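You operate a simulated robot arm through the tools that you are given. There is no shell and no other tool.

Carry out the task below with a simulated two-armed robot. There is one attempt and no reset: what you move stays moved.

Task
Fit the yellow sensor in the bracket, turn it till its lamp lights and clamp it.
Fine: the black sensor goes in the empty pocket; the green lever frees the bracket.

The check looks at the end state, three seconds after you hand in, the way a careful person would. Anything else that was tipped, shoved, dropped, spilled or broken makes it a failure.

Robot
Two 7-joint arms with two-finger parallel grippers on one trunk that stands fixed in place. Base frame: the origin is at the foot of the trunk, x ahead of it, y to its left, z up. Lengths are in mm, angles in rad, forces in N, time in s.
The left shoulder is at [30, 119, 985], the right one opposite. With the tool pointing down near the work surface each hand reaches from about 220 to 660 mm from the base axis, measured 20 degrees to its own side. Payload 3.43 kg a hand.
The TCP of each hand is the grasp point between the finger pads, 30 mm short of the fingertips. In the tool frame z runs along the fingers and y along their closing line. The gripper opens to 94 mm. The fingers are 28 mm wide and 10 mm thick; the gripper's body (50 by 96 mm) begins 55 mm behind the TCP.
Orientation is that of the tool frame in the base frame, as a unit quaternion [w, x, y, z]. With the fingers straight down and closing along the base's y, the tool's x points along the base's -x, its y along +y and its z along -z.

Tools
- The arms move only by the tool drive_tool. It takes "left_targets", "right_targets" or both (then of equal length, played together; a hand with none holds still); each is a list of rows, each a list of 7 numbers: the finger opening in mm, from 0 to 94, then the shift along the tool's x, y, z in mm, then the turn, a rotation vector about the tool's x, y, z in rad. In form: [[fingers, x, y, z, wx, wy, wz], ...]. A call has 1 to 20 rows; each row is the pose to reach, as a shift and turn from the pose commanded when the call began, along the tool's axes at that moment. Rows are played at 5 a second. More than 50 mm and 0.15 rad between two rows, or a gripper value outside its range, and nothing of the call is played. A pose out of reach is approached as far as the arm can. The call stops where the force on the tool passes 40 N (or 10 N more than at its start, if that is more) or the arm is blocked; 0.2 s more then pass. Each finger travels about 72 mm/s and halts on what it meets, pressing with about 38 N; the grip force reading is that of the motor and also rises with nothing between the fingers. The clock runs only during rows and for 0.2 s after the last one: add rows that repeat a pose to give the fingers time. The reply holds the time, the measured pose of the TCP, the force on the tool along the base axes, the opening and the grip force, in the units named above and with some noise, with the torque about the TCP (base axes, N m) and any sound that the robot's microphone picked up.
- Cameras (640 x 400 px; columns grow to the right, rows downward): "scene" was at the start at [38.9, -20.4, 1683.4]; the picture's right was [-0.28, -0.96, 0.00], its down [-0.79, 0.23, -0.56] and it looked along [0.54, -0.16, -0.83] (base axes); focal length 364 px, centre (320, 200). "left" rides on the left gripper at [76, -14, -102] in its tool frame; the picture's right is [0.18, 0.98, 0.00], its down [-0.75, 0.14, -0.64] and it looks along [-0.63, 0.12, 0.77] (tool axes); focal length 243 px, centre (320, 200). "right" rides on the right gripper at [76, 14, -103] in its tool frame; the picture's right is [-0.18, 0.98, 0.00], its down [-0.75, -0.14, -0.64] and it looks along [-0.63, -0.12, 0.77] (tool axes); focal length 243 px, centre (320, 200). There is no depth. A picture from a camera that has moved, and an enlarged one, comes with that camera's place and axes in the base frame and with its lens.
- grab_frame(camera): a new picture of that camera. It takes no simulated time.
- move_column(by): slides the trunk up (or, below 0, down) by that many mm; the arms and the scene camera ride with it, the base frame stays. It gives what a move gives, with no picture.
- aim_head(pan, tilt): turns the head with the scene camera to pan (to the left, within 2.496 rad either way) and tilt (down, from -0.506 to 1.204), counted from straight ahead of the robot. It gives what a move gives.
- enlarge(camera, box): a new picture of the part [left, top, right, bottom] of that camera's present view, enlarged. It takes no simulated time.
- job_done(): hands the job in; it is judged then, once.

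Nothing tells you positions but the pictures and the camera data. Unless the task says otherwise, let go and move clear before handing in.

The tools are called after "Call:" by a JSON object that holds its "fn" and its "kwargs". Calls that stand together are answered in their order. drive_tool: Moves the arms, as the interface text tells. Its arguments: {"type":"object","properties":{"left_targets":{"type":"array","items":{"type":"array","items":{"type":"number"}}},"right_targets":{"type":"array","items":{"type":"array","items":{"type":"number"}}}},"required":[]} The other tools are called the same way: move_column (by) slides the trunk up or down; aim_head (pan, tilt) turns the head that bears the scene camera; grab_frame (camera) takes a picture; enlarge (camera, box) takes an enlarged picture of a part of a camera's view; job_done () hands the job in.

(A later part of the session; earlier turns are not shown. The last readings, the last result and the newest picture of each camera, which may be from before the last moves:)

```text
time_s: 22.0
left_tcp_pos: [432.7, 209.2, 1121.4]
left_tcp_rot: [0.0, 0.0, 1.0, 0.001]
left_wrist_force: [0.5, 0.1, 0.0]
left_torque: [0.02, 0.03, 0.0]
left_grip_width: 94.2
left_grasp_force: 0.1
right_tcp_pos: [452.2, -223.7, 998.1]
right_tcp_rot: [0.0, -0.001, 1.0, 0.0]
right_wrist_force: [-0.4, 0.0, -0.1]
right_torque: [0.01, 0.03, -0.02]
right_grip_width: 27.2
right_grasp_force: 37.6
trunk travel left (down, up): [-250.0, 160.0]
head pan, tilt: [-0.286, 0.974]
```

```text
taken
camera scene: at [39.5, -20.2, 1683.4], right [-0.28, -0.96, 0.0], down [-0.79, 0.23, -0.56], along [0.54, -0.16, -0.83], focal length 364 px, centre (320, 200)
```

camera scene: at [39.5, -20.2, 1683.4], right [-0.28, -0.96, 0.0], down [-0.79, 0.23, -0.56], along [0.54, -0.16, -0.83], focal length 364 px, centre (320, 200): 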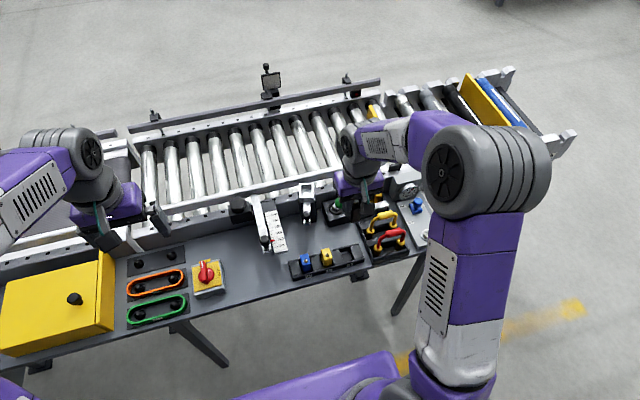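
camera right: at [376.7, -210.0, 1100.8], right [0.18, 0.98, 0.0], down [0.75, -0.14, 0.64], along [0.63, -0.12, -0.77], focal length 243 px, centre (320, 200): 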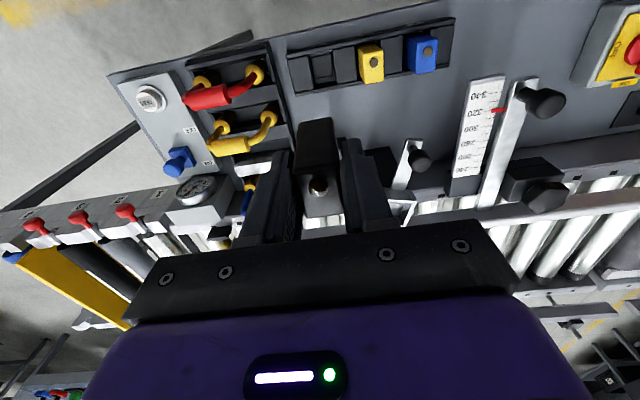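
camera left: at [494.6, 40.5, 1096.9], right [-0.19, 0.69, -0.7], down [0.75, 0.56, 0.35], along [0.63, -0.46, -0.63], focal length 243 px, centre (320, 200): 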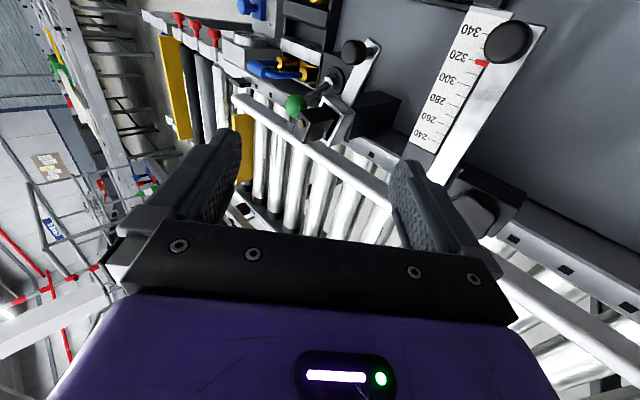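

The black sensor is held above the tray. I take close looks at pocket 3, at the sensor in the grip and at the now empty bracket.

Call:
{"fn": "enlarge", "kwargs": {"camera": "scene", "box": [298, 172, 328, 227]}}

Call:
{"fn": "enlarge", "kwargs": {"camera": "right", "box": [285, 20, 395, 100]}}

Call:
{"fn": "enlarge", "kwargs": {"camera": "right", "box": [260, 100, 380, 230]}}

Call:
{"fn": "enlarge", "kwargs": {"camera": "scene", "box": [335, 235, 370, 275]}}

```text
7.27 times, centred on (313, 200) of scene
camera zoom: at [39.5, -20.2, 1683.4], right [-0.28, -0.96, 0.0], down [-0.79, 0.23, -0.56], along [0.54, -0.16, -0.83], focal length 2647 px, centre (371, 204)
```

zoom: 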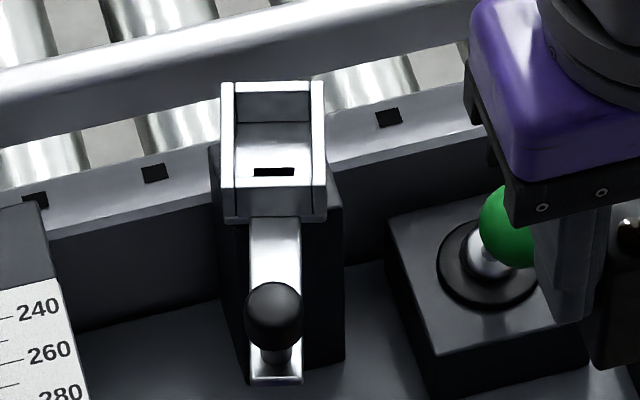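

```text
5.00 times, centred on (340, 60) of right
camera zoom: at [376.7, -210.0, 1100.8], right [0.18, 0.98, 0.0], down [0.75, -0.14, 0.64], along [0.63, -0.12, -0.77], focal length 1213 px, centre (220, 900)
```

zoom: 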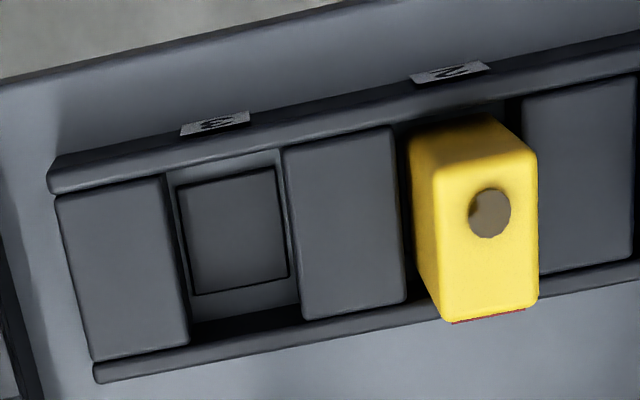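

```text
3.08 times, centred on (320, 165) of right
camera zoom: at [376.7, -210.0, 1100.8], right [0.18, 0.98, 0.0], down [0.75, -0.14, 0.64], along [0.63, -0.12, -0.77], focal length 746 px, centre (320, 308)
```

zoom: 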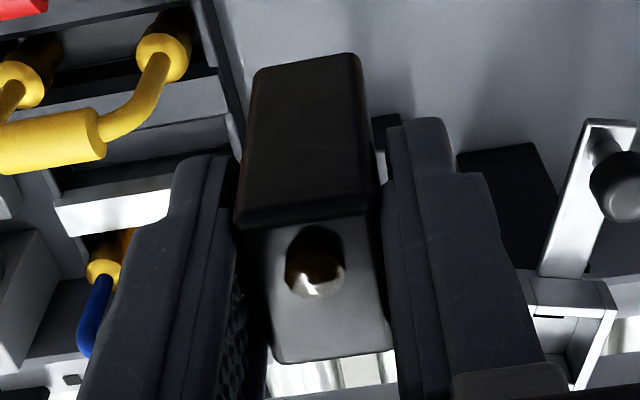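

```text
10.00 times, centred on (352, 255) of scene
camera zoom: at [39.5, -20.2, 1683.4], right [-0.28, -0.96, 0.0], down [-0.79, 0.23, -0.56], along [0.54, -0.16, -0.83], focal length 3640 px, centre (-5, -350)
```

zoom: 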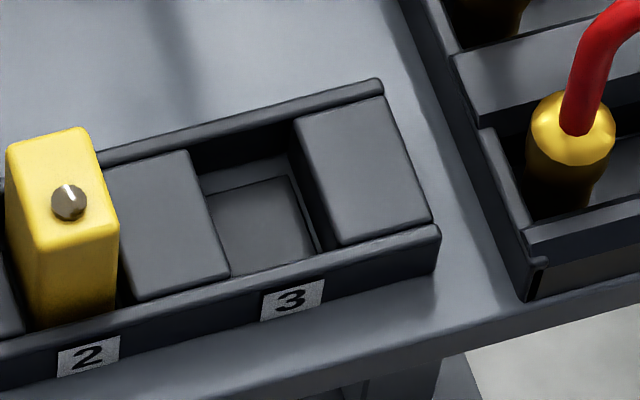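

The bracket is an open-topped box with a slot in its floor, and pocket 3 is about 33 mm wide centred near (450,-221). The held sensor is about 3.5 mm too far right, so I correct that and descend partway.

Call:
{"fn": "drive_tool", "kwargs": {"right_targets": [[18, 0.5, 3.5, 30, 0, 0, 0], [18, 0.5, 3.5, 60, 0, 0, 0], [18, 0.5, 3.5, 90, 0, 0, 0], [18, 0.5, 3.5, 120, 0, 0, 0], [18, 0.5, 3.5, 145, 0, 0, 0], [18, 0.5, 3.5, 145, 0, 0, 0]]}}

Call:
{"fn": "grab_frame", "kwargs": {"camera": "right"}}

Call:
{"fn": "enlarge", "kwargs": {"camera": "scene", "box": [315, 210, 385, 280]}}

Call:
{"fn": "grab_frame", "kwargs": {"camera": "left"}}

```text
time_s: 23.4
left_tcp_pos: [430.7, 210.4, 1122.3]
left_tcp_rot: [0.001, 0.0, 1.0, -0.001]
left_wrist_force: [-0.6, -0.1, -0.3]
left_torque: [0.0, 0.01, 0.0]
left_grip_width: 93.9
left_grasp_force: 0.0
right_tcp_pos: [450.6, -219.1, 853.0]
right_tcp_rot: [-0.001, -0.001, 1.0, -0.001]
right_wrist_force: [0.9, -0.7, 0.1]
right_torque: [-0.02, 0.01, 0.03]
right_grip_width: 27.3
right_grasp_force: 37.4
trunk travel left (down, up): [-250.0, 160.0]
head pan, tilt: [-0.286, 0.974]
```

```text
taken
camera right: at [375.8, -204.8, 955.4], right [0.18, 0.98, 0.0], down [0.75, -0.14, 0.64], along [0.63, -0.12, -0.77], focal length 243 px, centre (320, 200)
```

right: 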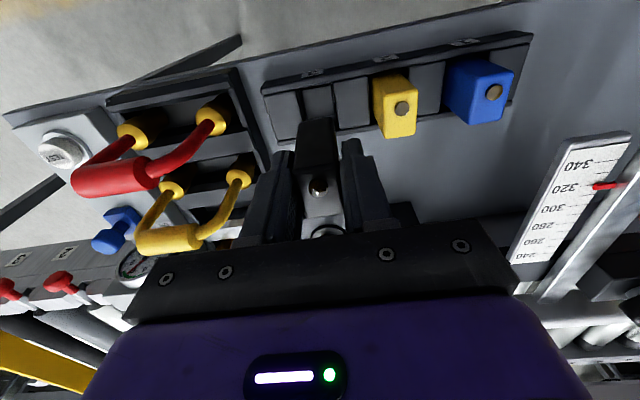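

```text
5.71 times, centred on (350, 245) of scene
camera zoom: at [38.5, -20.4, 1683.5], right [-0.28, -0.96, 0.0], down [-0.79, 0.23, -0.56], along [0.54, -0.16, -0.83], focal length 2080 px, centre (149, -57)
```

zoom: 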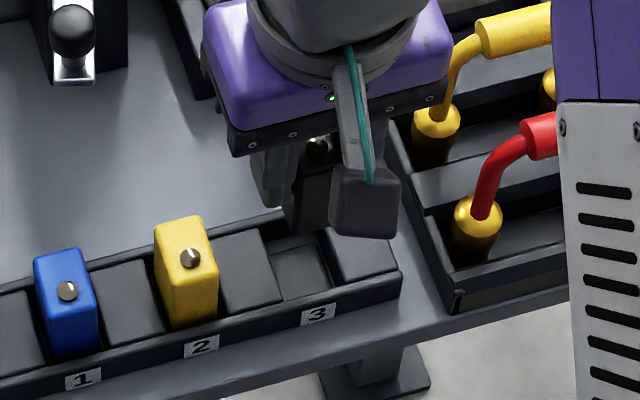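

```text
taken
camera left: at [355.2, 195.4, 1225.0], right [-0.18, 0.98, 0.0], down [0.75, 0.14, 0.64], along [0.63, 0.12, -0.77], focal length 243 px, centre (320, 200)
```

left: 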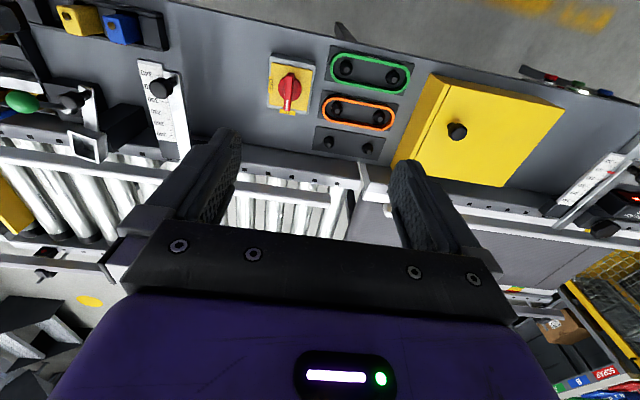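

The sensor is over pocket 3 with its bottom roughly 45 mm above the tray. I zoom in to check the alignment before the final descent.

Call:
{"fn": "enlarge", "kwargs": {"camera": "right", "box": [255, 60, 425, 220]}}

Call:
{"fn": "enlarge", "kwargs": {"camera": "scene", "box": [335, 225, 375, 275]}}

```text
2.50 times, centred on (340, 140) of right
camera zoom: at [375.8, -204.8, 955.4], right [0.18, 0.98, 0.0], down [0.75, -0.14, 0.64], along [0.63, -0.12, -0.77], focal length 606 px, centre (270, 350)
```

zoom: 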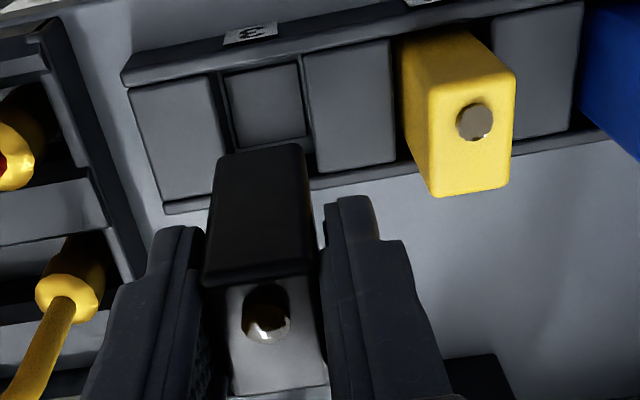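

```text
8.00 times, centred on (355, 250) of scene
camera zoom: at [38.5, -20.4, 1683.5], right [-0.28, -0.96, 0.0], down [-0.79, 0.23, -0.56], along [0.54, -0.16, -0.83], focal length 2912 px, centre (40, -200)
```

zoom: 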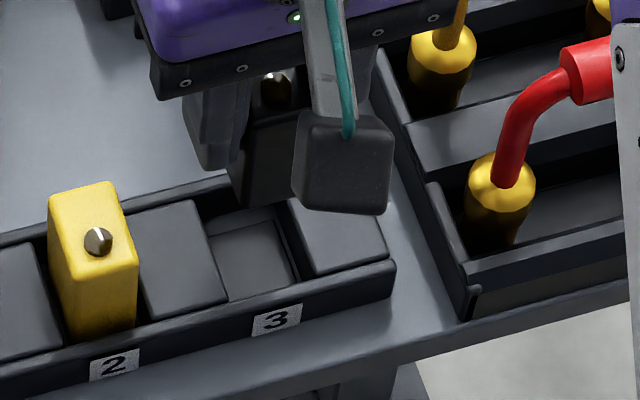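

The offset is about 1.5 mm in x and 1.2 mm in y. I correct it and lower to about 10 mm above the seat.

Call:
{"fn": "drive_tool", "kwargs": {"right_targets": [[18, 1.5, -1.2, 10, 0, 0, 0], [18, 1.5, -1.2, 25, 0, 0, 0], [18, 1.5, -1.2, 40, 0, 0, 0], [18, 1.5, -1.2, 50, 0, 0, 0], [18, 1.5, -1.2, 56, 0, 0, 0], [18, 1.5, -1.2, 56, 0, 0, 0]]}}

Call:
{"fn": "enlarge", "kwargs": {"camera": "right", "box": [255, 60, 455, 220]}}

Call:
{"fn": "enlarge", "kwargs": {"camera": "scene", "box": [315, 225, 375, 285]}}

```text
time_s: 24.8
left_tcp_pos: [431.7, 209.3, 1122.7]
left_tcp_rot: [0.001, -0.001, 1.0, 0.0]
left_wrist_force: [-0.1, -0.4, -0.6]
left_torque: [-0.01, 0.01, -0.01]
left_grip_width: 94.2
left_grasp_force: 0.2
right_tcp_pos: [448.0, -221.7, 796.8]
right_tcp_rot: [0.0, -0.001, 1.0, 0.0]
right_wrist_force: [-0.2, -1.1, -0.3]
right_torque: [0.03, 0.02, 0.0]
right_grip_width: 27.3
right_grasp_force: 37.9
trunk travel left (down, up): [-250.0, 160.0]
head pan, tilt: [-0.286, 0.974]
```

```text
2.50 times, centred on (355, 140) of right
camera zoom: at [373.8, -207.3, 899.5], right [0.18, 0.98, 0.0], down [0.75, -0.14, 0.64], along [0.63, -0.12, -0.77], focal length 606 px, centre (232, 350)
```

zoom: 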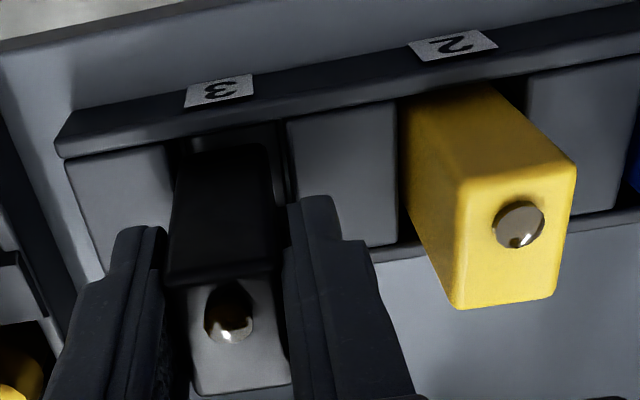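

```text
6.67 times, centred on (345, 255) of scene
camera zoom: at [38.9, -20.4, 1683.4], right [-0.28, -0.96, 0.0], down [-0.79, 0.23, -0.56], along [0.54, -0.16, -0.83], focal length 2427 px, centre (153, -167)
```

zoom: 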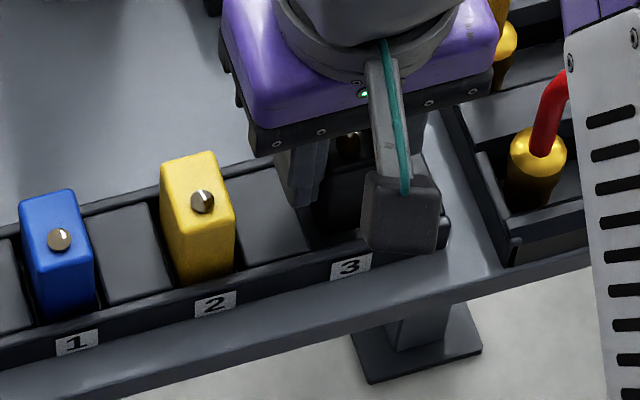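

Alignment is within about 1 mm. I lower slowly toward the seat, watching the force.

Call:
{"fn": "drive_tool", "kwargs": {"right_targets": [[18, -0.5, 0, 4, 0, 0, 0], [18, -0.5, 0, 8, 0, 0, 0], [18, -0.5, 0, 11, 0, 0, 0], [18, -0.5, 0, 11, 0, 0, 0]]}}

```text
time_s: 25.8
left_tcp_pos: [431.5, 208.8, 1120.9]
left_tcp_rot: [0.0, 0.0, 1.0, 0.0]
left_wrist_force: [0.8, -0.8, -0.4]
left_torque: [-0.01, 0.01, 0.01]
left_grip_width: 93.8
left_grasp_force: 0.0
right_tcp_pos: [449.5, -221.7, 786.5]
right_tcp_rot: [-0.001, -0.001, 1.0, 0.0]
right_wrist_force: [0.7, 0.3, -0.1]
right_torque: [0.0, 0.0, 0.03]
right_grip_width: 27.6
right_grasp_force: 38.0
trunk travel left (down, up): [-250.0, 160.0]
head pan, tilt: [-0.286, 0.974]
```

No contact yet at TCP z 786. I go on in small steps.

Call:
{"fn": "drive_tool", "kwargs": {"right_targets": [[18, 0, 0, 1.5, 0, 0, 0], [18, 0, 0, 3, 0, 0, 0], [18, 0, 0, 4.5, 0, 0, 0], [18, 0, 0, 6, 0, 0, 0], [18, 0, 0, 6, 0, 0, 0]]}}

Call:
{"fn": "enlarge", "kwargs": {"camera": "right", "box": [255, 60, 455, 220]}}

Call:
{"fn": "enlarge", "kwargs": {"camera": "scene", "box": [315, 225, 375, 285]}}

```text
time_s: 27.0
left_tcp_pos: [432.3, 210.1, 1121.9]
left_tcp_rot: [0.001, 0.0, 1.0, 0.0]
left_wrist_force: [-0.6, -0.1, -0.4]
left_torque: [-0.02, 0.0, 0.0]
left_grip_width: 94.0
left_grasp_force: 0.0
right_tcp_pos: [449.9, -219.9, 780.1]
right_tcp_rot: [-0.001, -0.001, 1.0, 0.0]
right_wrist_force: [0.4, 0.2, -0.4]
right_torque: [0.01, 0.01, -0.01]
right_grip_width: 27.5
right_grasp_force: 37.7
trunk travel left (down, up): [-250.0, 160.0]
head pan, tilt: [-0.286, 0.974]
```

```text
2.50 times, centred on (355, 140) of right
camera zoom: at [374.4, -206.2, 882.6], right [0.18, 0.98, 0.0], down [0.75, -0.14, 0.64], along [0.63, -0.12, -0.77], focal length 606 px, centre (232, 350)
```

zoom: 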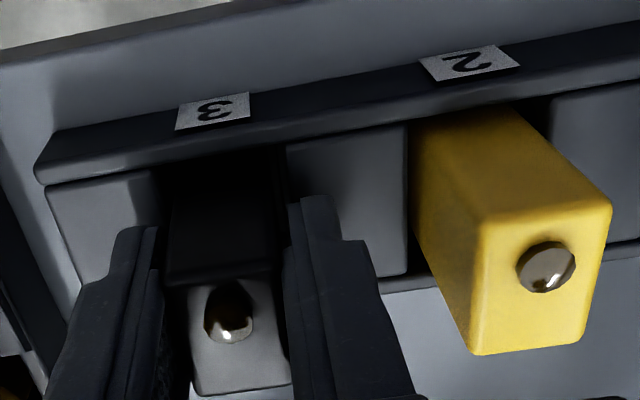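

```text
6.67 times, centred on (345, 255) of scene
camera zoom: at [38.9, -20.4, 1683.4], right [-0.28, -0.96, 0.0], down [-0.79, 0.23, -0.56], along [0.54, -0.16, -0.83], focal length 2427 px, centre (153, -167)
```

zoom: 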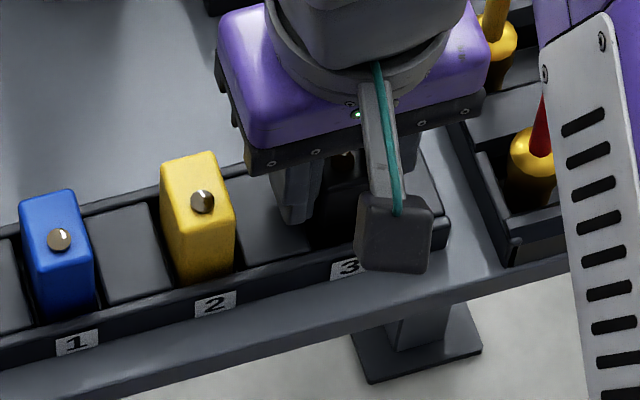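

The sensor seems within a millimetre or two of its seat with no contact felt yet. I lower in 0.7 mm steps watching for contact.

Call:
{"fn": "drive_tool", "kwargs": {"right_targets": [[18, 0, 0, 0.7, 0, 0, 0], [18, 0, 0, 1.4, 0, 0, 0], [18, 0, 0, 2.0, 0, 0, 0], [18, 0, 0, 2.0, 0, 0, 0]]}}

```text
time_s: 28.0
left_tcp_pos: [430.6, 208.7, 1121.7]
left_tcp_rot: [0.001, 0.0, 1.0, 0.0]
left_wrist_force: [-0.4, -0.1, 1.2]
left_torque: [-0.01, -0.01, -0.02]
left_grip_width: 94.2
left_grasp_force: 0.0
right_tcp_pos: [451.0, -220.3, 779.2]
right_tcp_rot: [0.002, -0.001, 1.0, 0.0]
right_wrist_force: [-1.5, 0.9, 14.5]
right_torque: [0.06, 0.14, -0.02]
right_grip_width: 27.4
right_grasp_force: 38.7
trunk travel left (down, up): [-250.0, 160.0]
head pan, tilt: [-0.286, 0.974]
```

Contact at about 14 N at the height matching the yellow sensor's seat. I open the fingers gently and then rise clear.

Call:
{"fn": "drive_tool", "kwargs": {"right_targets": [[30, 0, 0, 0.5, 0, 0, 0], [36, 0, 0, 0, 0, 0, 0], [42, 0, 0, 0, 0, 0, 0], [48, 0, 0, -1, 0, 0, 0], [48, 0, 0, -1, 0, 0, 0]]}}

Call:
{"fn": "drive_tool", "kwargs": {"right_targets": [[48, 0, 0, -15, 0, 0, 0], [48, 0, 0, -30, 0, 0, 0], [48, 0, 0, -60, 0, 0, 0], [48, 0, 0, -90, 0, 0, 0], [48, 0, 0, -110, 0, 0, 0]]}}

Call:
{"fn": "enlarge", "kwargs": {"camera": "right", "box": [225, 20, 455, 180]}}

Call:
{"fn": "enlarge", "kwargs": {"camera": "scene", "box": [315, 225, 375, 285]}}

```text
time_s: 29.2
left_tcp_pos: [431.2, 209.2, 1120.7]
left_tcp_rot: [0.0, 0.0, 1.0, 0.0]
left_wrist_force: [-0.1, -0.7, -1.3]
left_torque: [0.01, 0.01, 0.01]
left_grip_width: 94.0
left_grasp_force: 0.2
right_tcp_pos: [448.6, -220.5, 779.5]
right_tcp_rot: [-0.001, -0.001, 1.0, 0.0]
right_wrist_force: [0.3, -0.1, -1.5]
right_torque: [0.0, 0.02, 0.02]
right_grip_width: 48.1
right_grasp_force: 0.1
trunk travel left (down, up): [-250.0, 160.0]
head pan, tilt: [-0.286, 0.974]
```

```text
time_s: 30.4
left_tcp_pos: [431.0, 209.1, 1122.9]
left_tcp_rot: [0.0, 0.0, 1.0, 0.0]
left_wrist_force: [-0.9, 1.0, 0.9]
left_torque: [0.0, -0.02, 0.02]
left_grip_width: 94.0
left_grasp_force: 0.0
right_tcp_pos: [450.1, -220.0, 889.6]
right_tcp_rot: [-0.001, -0.001, 1.0, -0.001]
right_wrist_force: [0.8, 0.0, 0.0]
right_torque: [0.01, 0.04, 0.0]
right_grip_width: 47.9
right_grasp_force: 0.0
trunk travel left (down, up): [-250.0, 160.0]
head pan, tilt: [-0.286, 0.974]
```

```text
2.50 times, centred on (340, 100) of right
camera zoom: at [374.4, -205.7, 991.6], right [0.18, 0.98, 0.0], down [0.75, -0.14, 0.64], along [0.63, -0.12, -0.77], focal length 606 px, centre (270, 450)
```

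zoom: 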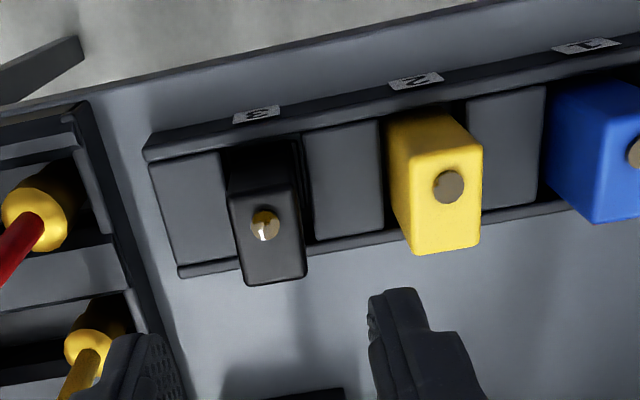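

```text
6.67 times, centred on (345, 255) of scene
camera zoom: at [38.5, -20.2, 1683.4], right [-0.28, -0.96, 0.0], down [-0.79, 0.23, -0.56], along [0.54, -0.16, -0.83], focal length 2427 px, centre (153, -167)
```

zoom: 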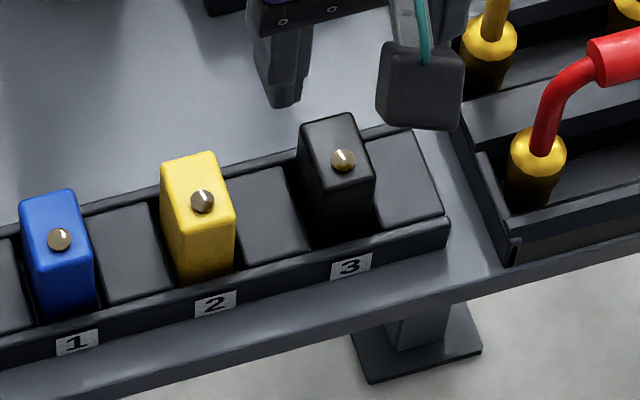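

The black sensor sits in pocket 3 in line with the others. Now I move over the yellow sensor, 60 mm to the left, and check alignment.

Call:
{"fn": "drive_tool", "kwargs": {"right_targets": [[46, 0.5, 20, 0, 0, 0, 0], [46, 1, 40, 0, 0, 0, 0], [46, 1.3, 60, 0, 0, 0, 0], [46, 1.3, 60, 20, 0, 0, 0], [46, 1.3, 60, 40, 0, 0, 0], [46, 1.3, 60, 40, 0, 0, 0]]}}

Call:
{"fn": "enlarge", "kwargs": {"camera": "right", "box": [220, 40, 420, 220]}}

Call:
{"fn": "enlarge", "kwargs": {"camera": "scene", "box": [290, 220, 375, 290]}}

```text
time_s: 31.8
left_tcp_pos: [431.6, 209.8, 1120.9]
left_tcp_rot: [0.0, 0.001, 1.0, 0.0]
left_wrist_force: [-0.8, 0.4, -0.3]
left_torque: [0.0, 0.03, 0.0]
left_grip_width: 93.9
left_grasp_force: 0.1
right_tcp_pos: [447.7, -160.4, 848.5]
right_tcp_rot: [0.0, 0.0, 1.0, -0.001]
right_wrist_force: [-0.1, 0.0, 0.8]
right_torque: [0.01, 0.01, -0.04]
right_grip_width: 45.9
right_grasp_force: 0.2
trunk travel left (down, up): [-250.0, 160.0]
head pan, tilt: [-0.286, 0.974]
```

```text
2.22 times, centred on (320, 130) of right
camera zoom: at [372.9, -145.8, 951.1], right [0.18, 0.98, 0.0], down [0.75, -0.14, 0.64], along [0.63, -0.12, -0.77], focal length 539 px, centre (320, 356)
```

zoom: 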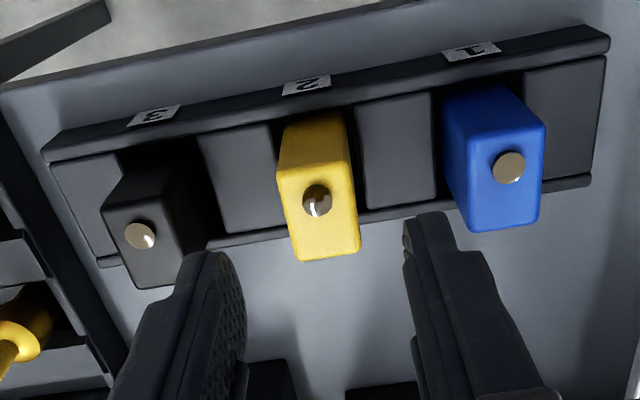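

```text
5.71 times, centred on (332, 255) of scene
camera zoom: at [38.7, -20.6, 1683.4], right [-0.28, -0.96, 0.0], down [-0.79, 0.23, -0.56], along [0.54, -0.16, -0.83], focal length 2080 px, centre (249, -114)
```

zoom: 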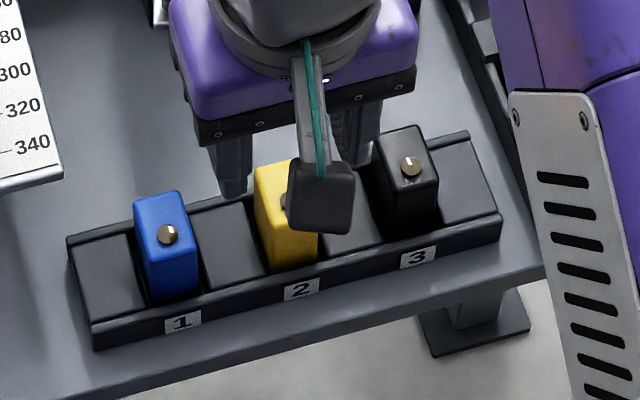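

The yellow sensor is centred between the fingers. I descend to grip height in steps.

Call:
{"fn": "drive_tool", "kwargs": {"right_targets": [[46, -1, 0, 20, 0, 0, 0], [46, -1, 0, 40, 0, 0, 0], [46, -1, 0, 55, 0, 0, 0], [46, -1, 0, 65, 0, 0, 0], [46, -1, 0, 69.5, 0, 0, 0], [46, -1, 0, 69.5, 0, 0, 0]]}}

Call:
{"fn": "drive_tool", "kwargs": {"right_targets": [[34, 0, 0, 0, 0, 0, 0], [18, 0, 0, 0, 0, 0, 0], [18, 0, 0, 0, 0, 0, 0], [18, 0, 0, 0, 0, 0, 0]]}}

Call:
{"fn": "enlarge", "kwargs": {"camera": "right", "box": [220, 40, 420, 220]}}

```text
time_s: 33.2
left_tcp_pos: [430.6, 208.8, 1122.1]
left_tcp_rot: [0.0, 0.001, 1.0, 0.0]
left_wrist_force: [0.3, 0.4, 0.0]
left_torque: [0.01, -0.02, 0.01]
left_grip_width: 94.1
left_grasp_force: 0.0
right_tcp_pos: [449.0, -161.0, 779.4]
right_tcp_rot: [0.0, 0.0, 1.0, 0.0]
right_wrist_force: [1.0, 0.3, 0.4]
right_torque: [0.01, 0.02, -0.02]
right_grip_width: 45.8
right_grasp_force: 0.0
trunk travel left (down, up): [-250.0, 160.0]
head pan, tilt: [-0.286, 0.974]
```

```text
time_s: 34.2
left_tcp_pos: [431.7, 208.7, 1121.4]
left_tcp_rot: [0.0, 0.001, 1.0, -0.001]
left_wrist_force: [0.4, 0.1, 0.0]
left_torque: [-0.02, 0.02, -0.04]
left_grip_width: 94.1
left_grasp_force: 0.0
right_tcp_pos: [449.0, -160.1, 779.8]
right_tcp_rot: [0.0, -0.001, 1.0, 0.001]
right_wrist_force: [-0.1, 0.1, 0.8]
right_torque: [-0.02, 0.02, 0.01]
right_grip_width: 27.5
right_grasp_force: 38.4
trunk travel left (down, up): [-250.0, 160.0]
head pan, tilt: [-0.286, 0.974]
```

```text
2.22 times, centred on (320, 130) of right
camera zoom: at [373.4, -146.4, 882.4], right [0.18, 0.98, 0.0], down [0.75, -0.14, 0.64], along [0.63, -0.12, -0.77], focal length 539 px, centre (320, 356)
```

zoom: 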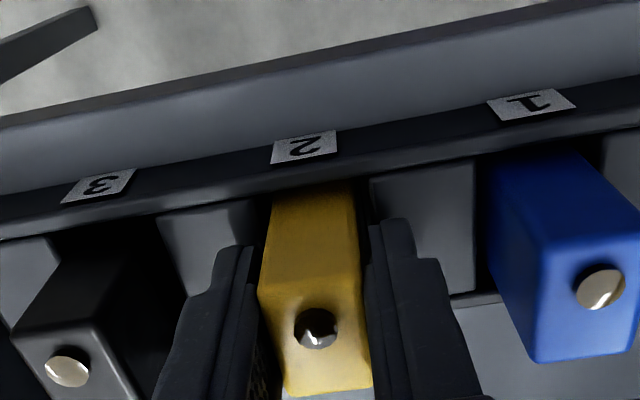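

The yellow sensor is gripped. I lift it straight up and check the grip.

Call:
{"fn": "drive_tool", "kwargs": {"right_targets": [[18, 0, 0, -5, 0, 0, 0], [18, 0, 0, -15, 0, 0, 0], [18, 0, 0, -40, 0, 0, 0], [18, 0, 0, -80, 0, 0, 0], [18, 0, 0, -120, 0, 0, 0], [18, 0, 0, -160, 0, 0, 0], [18, 0, 0, -200, 0, 0, 0], [18, 0, 0, -220, 0, 0, 0], [18, 0, 0, -220, 0, 0, 0]]}}

Call:
{"fn": "grab_frame", "kwargs": {"camera": "right"}}

Call:
{"fn": "enlarge", "kwargs": {"camera": "scene", "box": [285, 165, 375, 285]}}

Call:
{"fn": "enlarge", "kwargs": {"camera": "right", "box": [250, 90, 450, 240]}}

```text
time_s: 36.2
left_tcp_pos: [432.2, 208.8, 1121.3]
left_tcp_rot: [0.0, 0.0, 1.0, 0.0]
left_wrist_force: [0.2, 0.2, 0.5]
left_torque: [-0.01, 0.01, 0.04]
left_grip_width: 94.1
left_grasp_force: 0.0
right_tcp_pos: [449.5, -160.2, 999.9]
right_tcp_rot: [0.0, -0.001, 1.0, 0.001]
right_wrist_force: [0.4, -0.7, 0.2]
right_torque: [0.01, 0.0, 0.0]
right_grip_width: 27.5
right_grasp_force: 37.5
trunk travel left (down, up): [-250.0, 160.0]
head pan, tilt: [-0.286, 0.974]
```

```text
taken
camera right: at [373.6, -146.0, 1102.7], right [0.18, 0.98, 0.0], down [0.75, -0.14, 0.64], along [0.63, -0.12, -0.77], focal length 243 px, centre (320, 200)
```

right: 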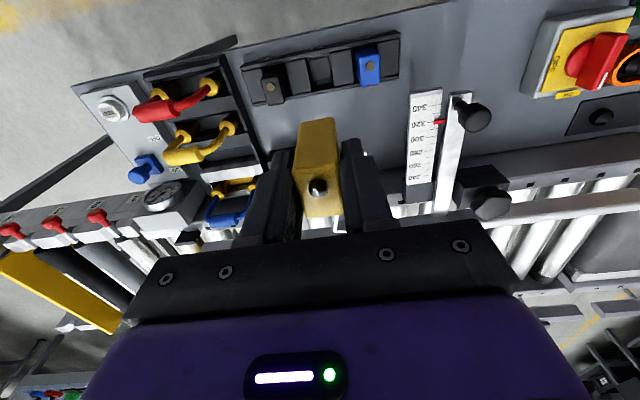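

```text
3.33 times, centred on (330, 225) of scene
camera zoom: at [39.0, -20.3, 1683.4], right [-0.28, -0.96, 0.0], down [-0.79, 0.23, -0.56], along [0.54, -0.16, -0.83], focal length 1213 px, centre (287, 117)
```

zoom: 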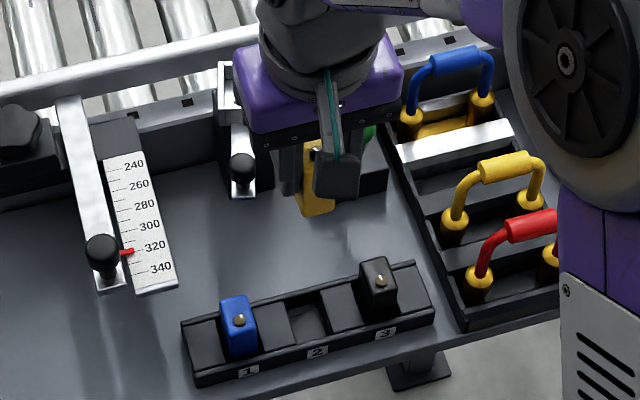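

```text
2.67 times, centred on (350, 165) of right
camera zoom: at [373.6, -146.0, 1102.7], right [0.18, 0.98, 0.0], down [0.75, -0.14, 0.64], along [0.63, -0.12, -0.77], focal length 647 px, centre (240, 293)
```

zoom: 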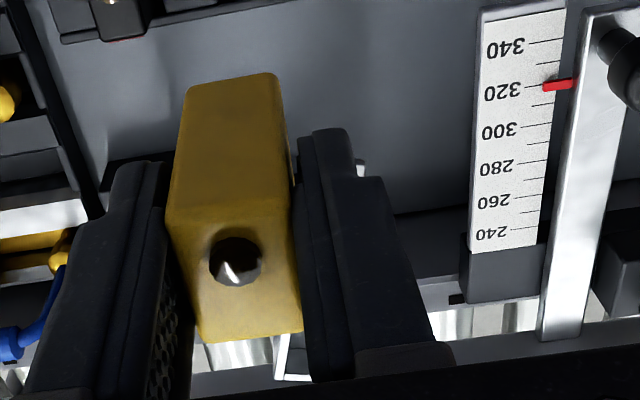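

The yellow sensor is held well, and the bracket seems unmoved. I carry it above the bracket, turning the hand 15° to match.

Call:
{"fn": "drive_tool", "kwargs": {"right_targets": [[18, -30, 2, 0, 0, 0, 0.05], [18, -60, 4, 0, 0, 0, 0.1], [18, -90, 6.5, 0, 0, 0, 0.15], [18, -120, 8.5, 0, 0, 0, 0.2], [18, -145, 10.5, 0, 0, 0, 0.24], [18, -161.2, 11.8, 0, 0, 0, 0.26], [18, -161.2, 11.8, 0, 0, 0, 0.26]]}}

Call:
{"fn": "grab_frame", "kwargs": {"camera": "right"}}

Call:
{"fn": "enlarge", "kwargs": {"camera": "right", "box": [250, 60, 400, 240]}}

Call:
{"fn": "enlarge", "kwargs": {"camera": "scene", "box": [280, 130, 340, 230]}}

```text
time_s: 37.8
left_tcp_pos: [431.8, 209.5, 1120.9]
left_tcp_rot: [0.001, 0.0, 1.0, 0.0]
left_wrist_force: [0.0, -0.2, 0.1]
left_torque: [0.01, -0.01, 0.0]
left_grip_width: 94.0
left_grasp_force: 0.1
right_tcp_pos: [610.2, -147.4, 999.5]
right_tcp_rot: [0.0, 0.128, 0.992, 0.0]
right_wrist_force: [-0.7, -0.9, -0.8]
right_torque: [0.02, 0.05, 0.01]
right_grip_width: 27.7
right_grasp_force: 37.7
trunk travel left (down, up): [-250.0, 160.0]
head pan, tilt: [-0.286, 0.974]
```

```text
taken
camera right: at [541.0, -114.5, 1102.8], right [0.43, 0.9, 0.0], down [0.69, -0.33, 0.64], along [0.58, -0.28, -0.77], focal length 243 px, centre (320, 200)
```

right: 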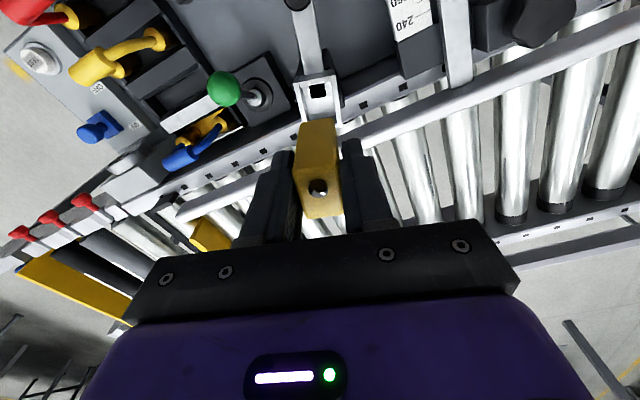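

```text
2.22 times, centred on (325, 150) of right
camera zoom: at [541.0, -114.5, 1102.8], right [0.43, 0.9, 0.0], down [0.69, -0.33, 0.64], along [0.58, -0.28, -0.77], focal length 539 px, centre (309, 311)
```

zoom: 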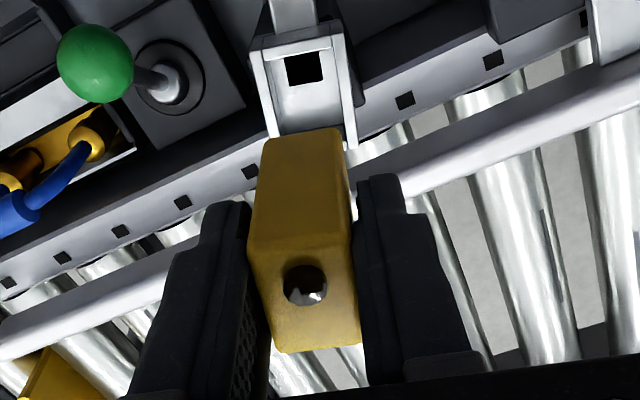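

```text
4.00 times, centred on (310, 180) of scene
camera zoom: at [38.6, -20.3, 1683.4], right [-0.28, -0.96, 0.0], down [-0.79, 0.23, -0.56], along [0.54, -0.16, -0.83], focal length 1456 px, centre (360, 280)
```

zoom: 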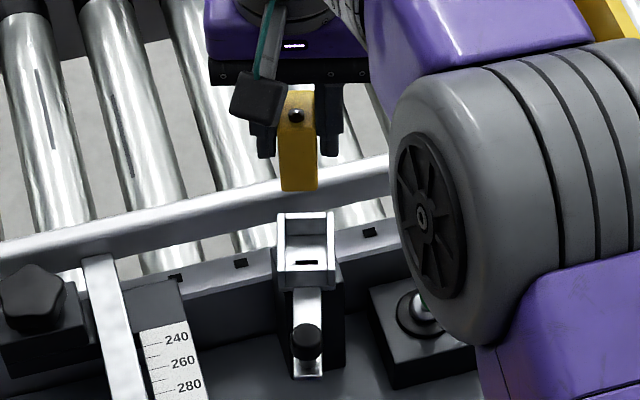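

The yellow sensor is above the bracket, whose floor has a square key hole. The scene camera looks almost along the bracket's axis, so I use enlarged views to compare lateral alignment precisely.

Call:
{"fn": "enlarge", "kwargs": {"camera": "scene", "box": [296, 150, 326, 205]}}

Call:
{"fn": "enlarge", "kwargs": {"camera": "right", "box": [280, 60, 360, 140]}}

```text
7.27 times, centred on (311, 178) of scene
camera zoom: at [38.6, -20.3, 1683.4], right [-0.28, -0.96, 0.0], down [-0.79, 0.23, -0.56], along [0.54, -0.16, -0.83], focal length 2647 px, centre (386, 364)
```

zoom: 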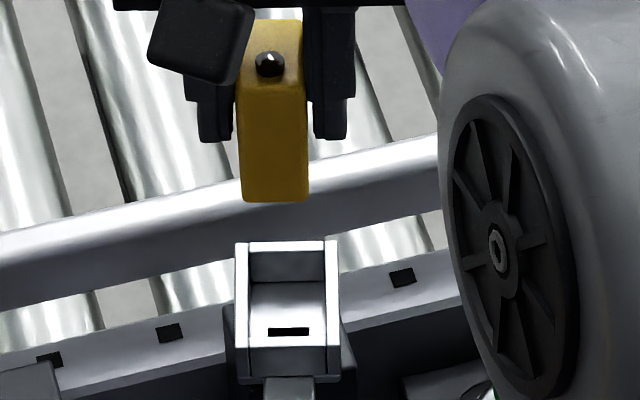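

```text
5.00 times, centred on (320, 100) of right
camera zoom: at [541.0, -114.5, 1102.8], right [0.43, 0.9, 0.0], down [0.69, -0.33, 0.64], along [0.58, -0.28, -0.77], focal length 1213 px, centre (320, 700)
```

zoom: 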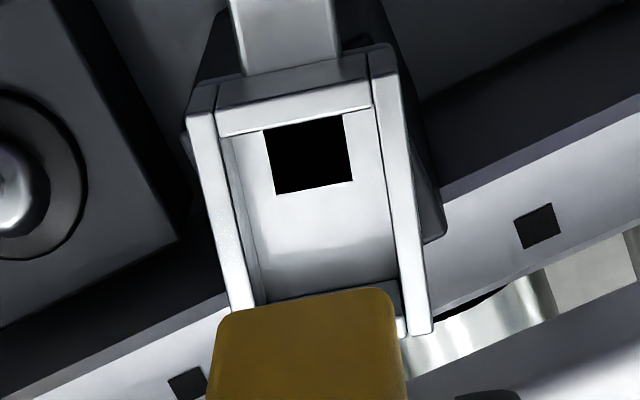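

The sensor is about 1.2 mm left of the bracket's axis. I shift it right by that amount and lower it to about 10 mm above the rim, then check again.

Call:
{"fn": "drive_tool", "kwargs": {"right_targets": [[18, 0, -1.2, 15, 0, 0, 0], [18, 0, -1.2, 30, 0, 0, 0], [18, 0, -1.2, 45, 0, 0, 0], [18, 0, -1.2, 60, 0, 0, 0], [18, 0, -1.2, 60, 0, 0, 0]]}}

Call:
{"fn": "enlarge", "kwargs": {"camera": "scene", "box": [296, 155, 326, 210]}}

Call:
{"fn": "enlarge", "kwargs": {"camera": "right", "box": [270, 60, 370, 220]}}

```text
time_s: 39.0
left_tcp_pos: [432.0, 209.9, 1121.1]
left_tcp_rot: [0.0, 0.0, 1.0, 0.0]
left_wrist_force: [-0.7, -0.7, 0.6]
left_torque: [0.01, 0.0, 0.0]
left_grip_width: 93.9
left_grasp_force: 0.1
right_tcp_pos: [608.5, -150.4, 939.4]
right_tcp_rot: [0.0, 0.128, 0.992, 0.0]
right_wrist_force: [0.2, -0.4, -0.6]
right_torque: [-0.02, -0.05, 0.01]
right_grip_width: 27.4
right_grasp_force: 38.0
trunk travel left (down, up): [-250.0, 160.0]
head pan, tilt: [-0.286, 0.974]
```

```text
7.27 times, centred on (311, 182) of scene
camera zoom: at [38.7, -20.4, 1683.4], right [-0.28, -0.96, 0.0], down [-0.79, 0.23, -0.56], along [0.54, -0.16, -0.83], focal length 2647 px, centre (386, 327)
```

zoom: 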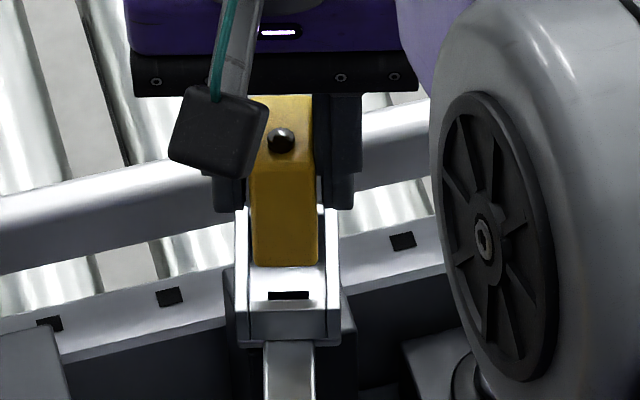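

```text
2.50 times, centred on (320, 140) of right
camera zoom: at [539.9, -116.2, 1042.6], right [0.43, 0.9, 0.0], down [0.69, -0.33, 0.64], along [0.58, -0.28, -0.77], focal length 606 px, centre (320, 350)
```

zoom: 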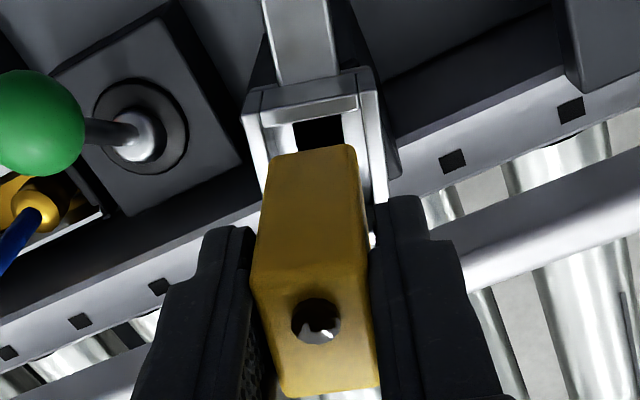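

Laterally the sensor is now in line with the bracket. I lower it slowly into the box.

Call:
{"fn": "drive_tool", "kwargs": {"right_targets": [[18, 0, 0, 5, 0, 0, 0], [18, 0, 0, 10, 0, 0, 0], [18, 0, 0, 14, 0, 0, 0], [18, 0, 0, 17, 0, 0, 0], [18, 0, 0, 20, 0, 0, 0], [18, 0, 0, 20, 0, 0, 0]]}}

Call:
{"fn": "enlarge", "kwargs": {"camera": "scene", "box": [296, 155, 326, 210]}}

Call:
{"fn": "enlarge", "kwargs": {"camera": "right", "box": [270, 60, 370, 220]}}

```text
time_s: 40.4
left_tcp_pos: [432.9, 209.1, 1121.8]
left_tcp_rot: [0.0, 0.0, 1.0, 0.0]
left_wrist_force: [-0.1, 0.2, 0.3]
left_torque: [-0.01, -0.02, -0.03]
left_grip_width: 93.8
left_grasp_force: 0.0
right_tcp_pos: [608.7, -150.6, 920.1]
right_tcp_rot: [0.0, 0.129, 0.992, 0.0]
right_wrist_force: [-0.1, 0.0, -1.8]
right_torque: [-0.01, 0.01, 0.0]
right_grip_width: 27.6
right_grasp_force: 38.0
trunk travel left (down, up): [-250.0, 160.0]
head pan, tilt: [-0.286, 0.974]
```

```text
7.27 times, centred on (311, 182) of scene
camera zoom: at [38.9, -20.4, 1683.4], right [-0.28, -0.96, 0.0], down [-0.79, 0.23, -0.56], along [0.54, -0.16, -0.83], focal length 2647 px, centre (386, 327)
```

zoom: 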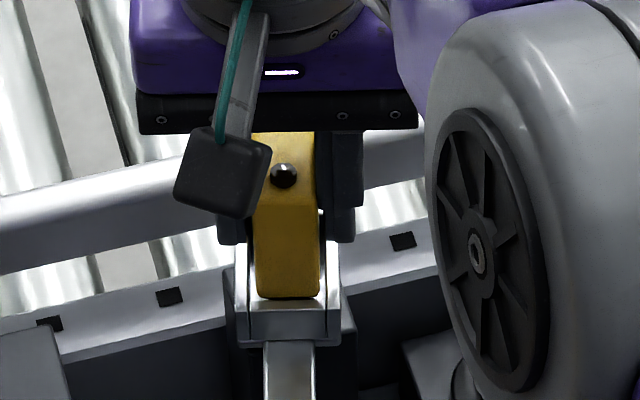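

```text
2.50 times, centred on (320, 140) of right
camera zoom: at [540.0, -116.4, 1022.3], right [0.43, 0.9, 0.0], down [0.69, -0.33, 0.64], along [0.58, -0.28, -0.77], focal length 606 px, centre (320, 350)
```

zoom: 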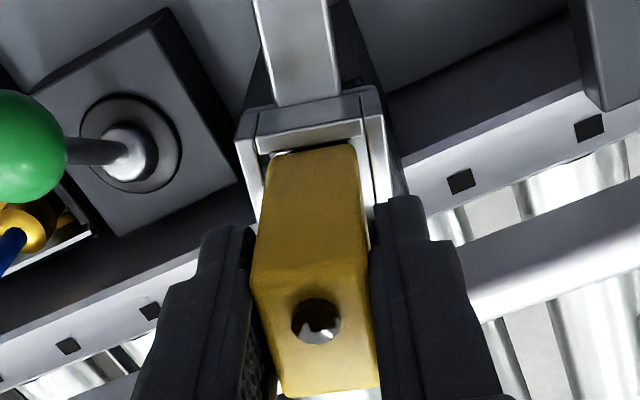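

The sensor's foot is at the rim with no contact force. I zoom in to compare the gaps on the left, right and front.

Call:
{"fn": "enlarge", "kwargs": {"camera": "right", "box": [300, 90, 345, 130]}}

Call:
{"fn": "enlarge", "kwargs": {"camera": "scene", "box": [300, 180, 320, 205]}}

```text
10.00 times, centred on (322, 110) of right
camera zoom: at [540.0, -116.4, 1022.3], right [0.43, 0.9, 0.0], down [0.69, -0.33, 0.64], along [0.58, -0.28, -0.77], focal length 2426 px, centre (295, 1100)
```

zoom: 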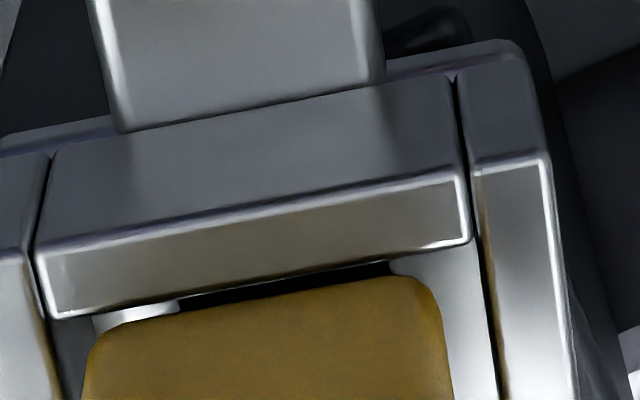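

```text
16.00 times, centred on (310, 192) of scene
camera zoom: at [38.9, -20.4, 1683.4], right [-0.28, -0.96, 0.0], down [-0.79, 0.23, -0.56], along [0.54, -0.16, -0.83], focal length 5824 px, centre (480, 320)
```

zoom: 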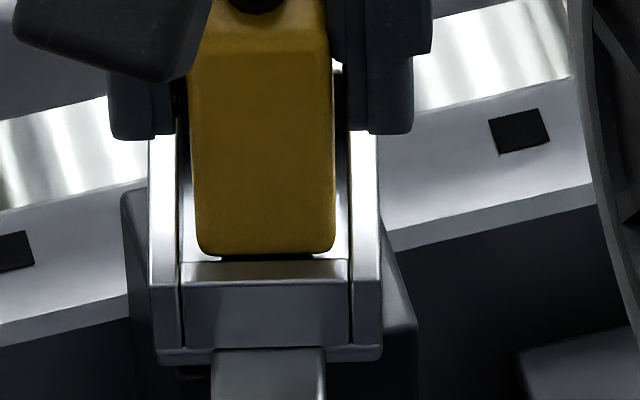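

The foot is centred within about half a millimetre, with ~2.5 mm clearance on each side. I lower further in small steps, watching force.

Call:
{"fn": "drive_tool", "kwargs": {"right_targets": [[18, 0, 0, 3, 0, 0, 0], [18, 0, 0, 6, 0, 0, 0], [18, 0, 0, 9, 0, 0, 0], [18, 0, 0, 11, 0, 0, 0], [18, 0, 0, 13, 0, 0, 0], [18, 0, 0, 13, 0, 0, 0]]}}

Call:
{"fn": "enlarge", "kwargs": {"camera": "scene", "box": [298, 170, 324, 210]}}

```text
time_s: 41.8
left_tcp_pos: [431.9, 208.9, 1120.4]
left_tcp_rot: [0.0, 0.001, 1.0, 0.0]
left_wrist_force: [0.1, 0.1, 0.2]
left_torque: [-0.02, -0.03, 0.02]
left_grip_width: 94.1
left_grasp_force: 0.0
right_tcp_pos: [610.2, -148.1, 907.2]
right_tcp_rot: [-0.001, 0.129, 0.992, 0.0]
right_wrist_force: [1.1, 0.1, -1.6]
right_torque: [0.02, 0.01, 0.0]
right_grip_width: 27.4
right_grasp_force: 37.7
trunk travel left (down, up): [-250.0, 160.0]
head pan, tilt: [-0.286, 0.974]
```

```text
10.00 times, centred on (311, 190) of scene
camera zoom: at [38.9, -20.4, 1683.4], right [-0.28, -0.96, 0.0], down [-0.79, 0.23, -0.56], along [0.54, -0.16, -0.83], focal length 3640 px, centre (410, 300)
```

zoom: 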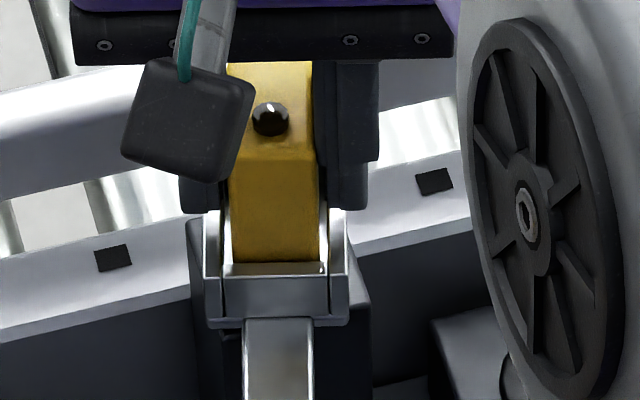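

Still no contact; the sensor is going in. I continue in 1 mm steps to the expected seat.

Call:
{"fn": "drive_tool", "kwargs": {"right_targets": [[18, 0, 0, 1, 0, 0, 0], [18, 0, 0, 2, 0, 0, 0], [18, 0, 0, 3, 0, 0, 0], [18, 0, 0, 4, 0, 0, 0], [18, 0, 0, 4, 0, 0, 0]]}}

```text
time_s: 43.0
left_tcp_pos: [432.0, 210.2, 1121.5]
left_tcp_rot: [0.0, 0.0, 1.0, 0.0]
left_wrist_force: [0.5, -0.6, 0.4]
left_torque: [0.04, 0.0, -0.01]
left_grip_width: 94.1
left_grasp_force: 0.0
right_tcp_pos: [609.1, -149.4, 902.9]
right_tcp_rot: [0.0, 0.129, 0.992, 0.0]
right_wrist_force: [-0.2, -0.1, -1.3]
right_torque: [-0.01, -0.01, 0.04]
right_grip_width: 27.5
right_grasp_force: 38.5
trunk travel left (down, up): [-250.0, 160.0]
head pan, tilt: [-0.286, 0.974]
```

Call:
{"fn": "drive_tool", "kwargs": {"right_targets": [[18, 0, 0, 0.7, 0, 0, 0], [18, 0, 0, 1.4, 0, 0, 0], [18, 0, 0, 2.1, 0, 0, 0], [18, 0, 0, 2.1, 0, 0, 0]]}}

Call:
{"fn": "enlarge", "kwargs": {"camera": "scene", "box": [298, 170, 324, 210]}}

Call:
{"fn": "enlarge", "kwargs": {"camera": "right", "box": [270, 80, 370, 220]}}

```text
time_s: 44.0
left_tcp_pos: [430.4, 209.3, 1121.5]
left_tcp_rot: [0.001, 0.001, 1.0, 0.0]
left_wrist_force: [-0.7, -0.6, -0.5]
left_torque: [0.03, 0.02, 0.02]
left_grip_width: 94.3
left_grasp_force: 0.0
right_tcp_pos: [609.7, -147.6, 902.8]
right_tcp_rot: [0.001, 0.129, 0.992, 0.0]
right_wrist_force: [1.1, 0.1, 5.5]
right_torque: [-0.03, 0.05, 0.0]
right_grip_width: 27.4
right_grasp_force: 38.0
trunk travel left (down, up): [-250.0, 160.0]
head pan, tilt: [-0.286, 0.974]
```

```text
10.00 times, centred on (311, 190) of scene
camera zoom: at [38.2, -20.3, 1683.5], right [-0.28, -0.96, 0.0], down [-0.79, 0.23, -0.56], along [0.54, -0.16, -0.83], focal length 3640 px, centre (410, 300)
```

zoom: 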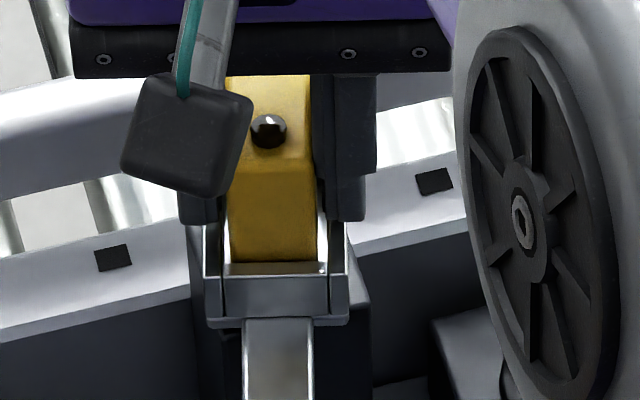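

```text
2.86 times, centred on (320, 150) of right
camera zoom: at [540.4, -115.7, 1004.0], right [0.43, 0.9, 0.0], down [0.69, -0.33, 0.64], along [0.58, -0.28, -0.77], focal length 693 px, centre (320, 343)
```

zoom: 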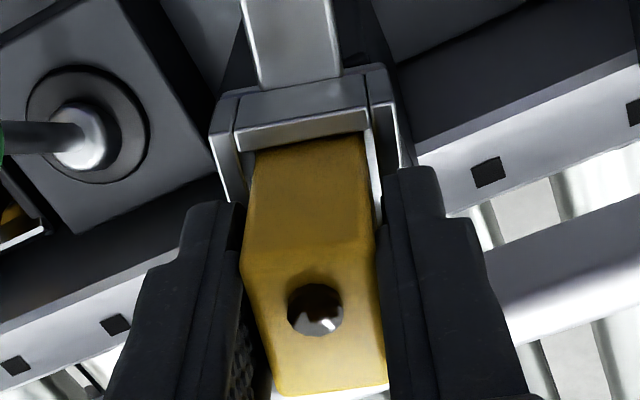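

Contact begins at the same height the black sensor had. I press about 1 mm more to confirm it is seated.

Call:
{"fn": "drive_tool", "kwargs": {"right_targets": [[18, 0, 0, 0.6, 0, 0, 0], [18, 0, 0, 1.2, 0, 0, 0], [18, 0, 0, 1.2, 0, 0, 0]]}}

```text
time_s: 44.8
left_tcp_pos: [431.8, 210.1, 1121.8]
left_tcp_rot: [0.001, 0.0, 1.0, 0.001]
left_wrist_force: [-0.3, -0.1, -0.1]
left_torque: [0.02, 0.0, 0.01]
left_grip_width: 93.9
left_grasp_force: 0.1
right_tcp_pos: [609.5, -148.5, 901.2]
right_tcp_rot: [0.001, 0.129, 0.992, 0.0]
right_wrist_force: [0.9, -0.8, 17.7]
right_torque: [0.03, 0.16, 0.0]
right_grip_width: 27.6
right_grasp_force: 38.1
trunk travel left (down, up): [-250.0, 160.0]
head pan, tilt: [-0.286, 0.974]
```

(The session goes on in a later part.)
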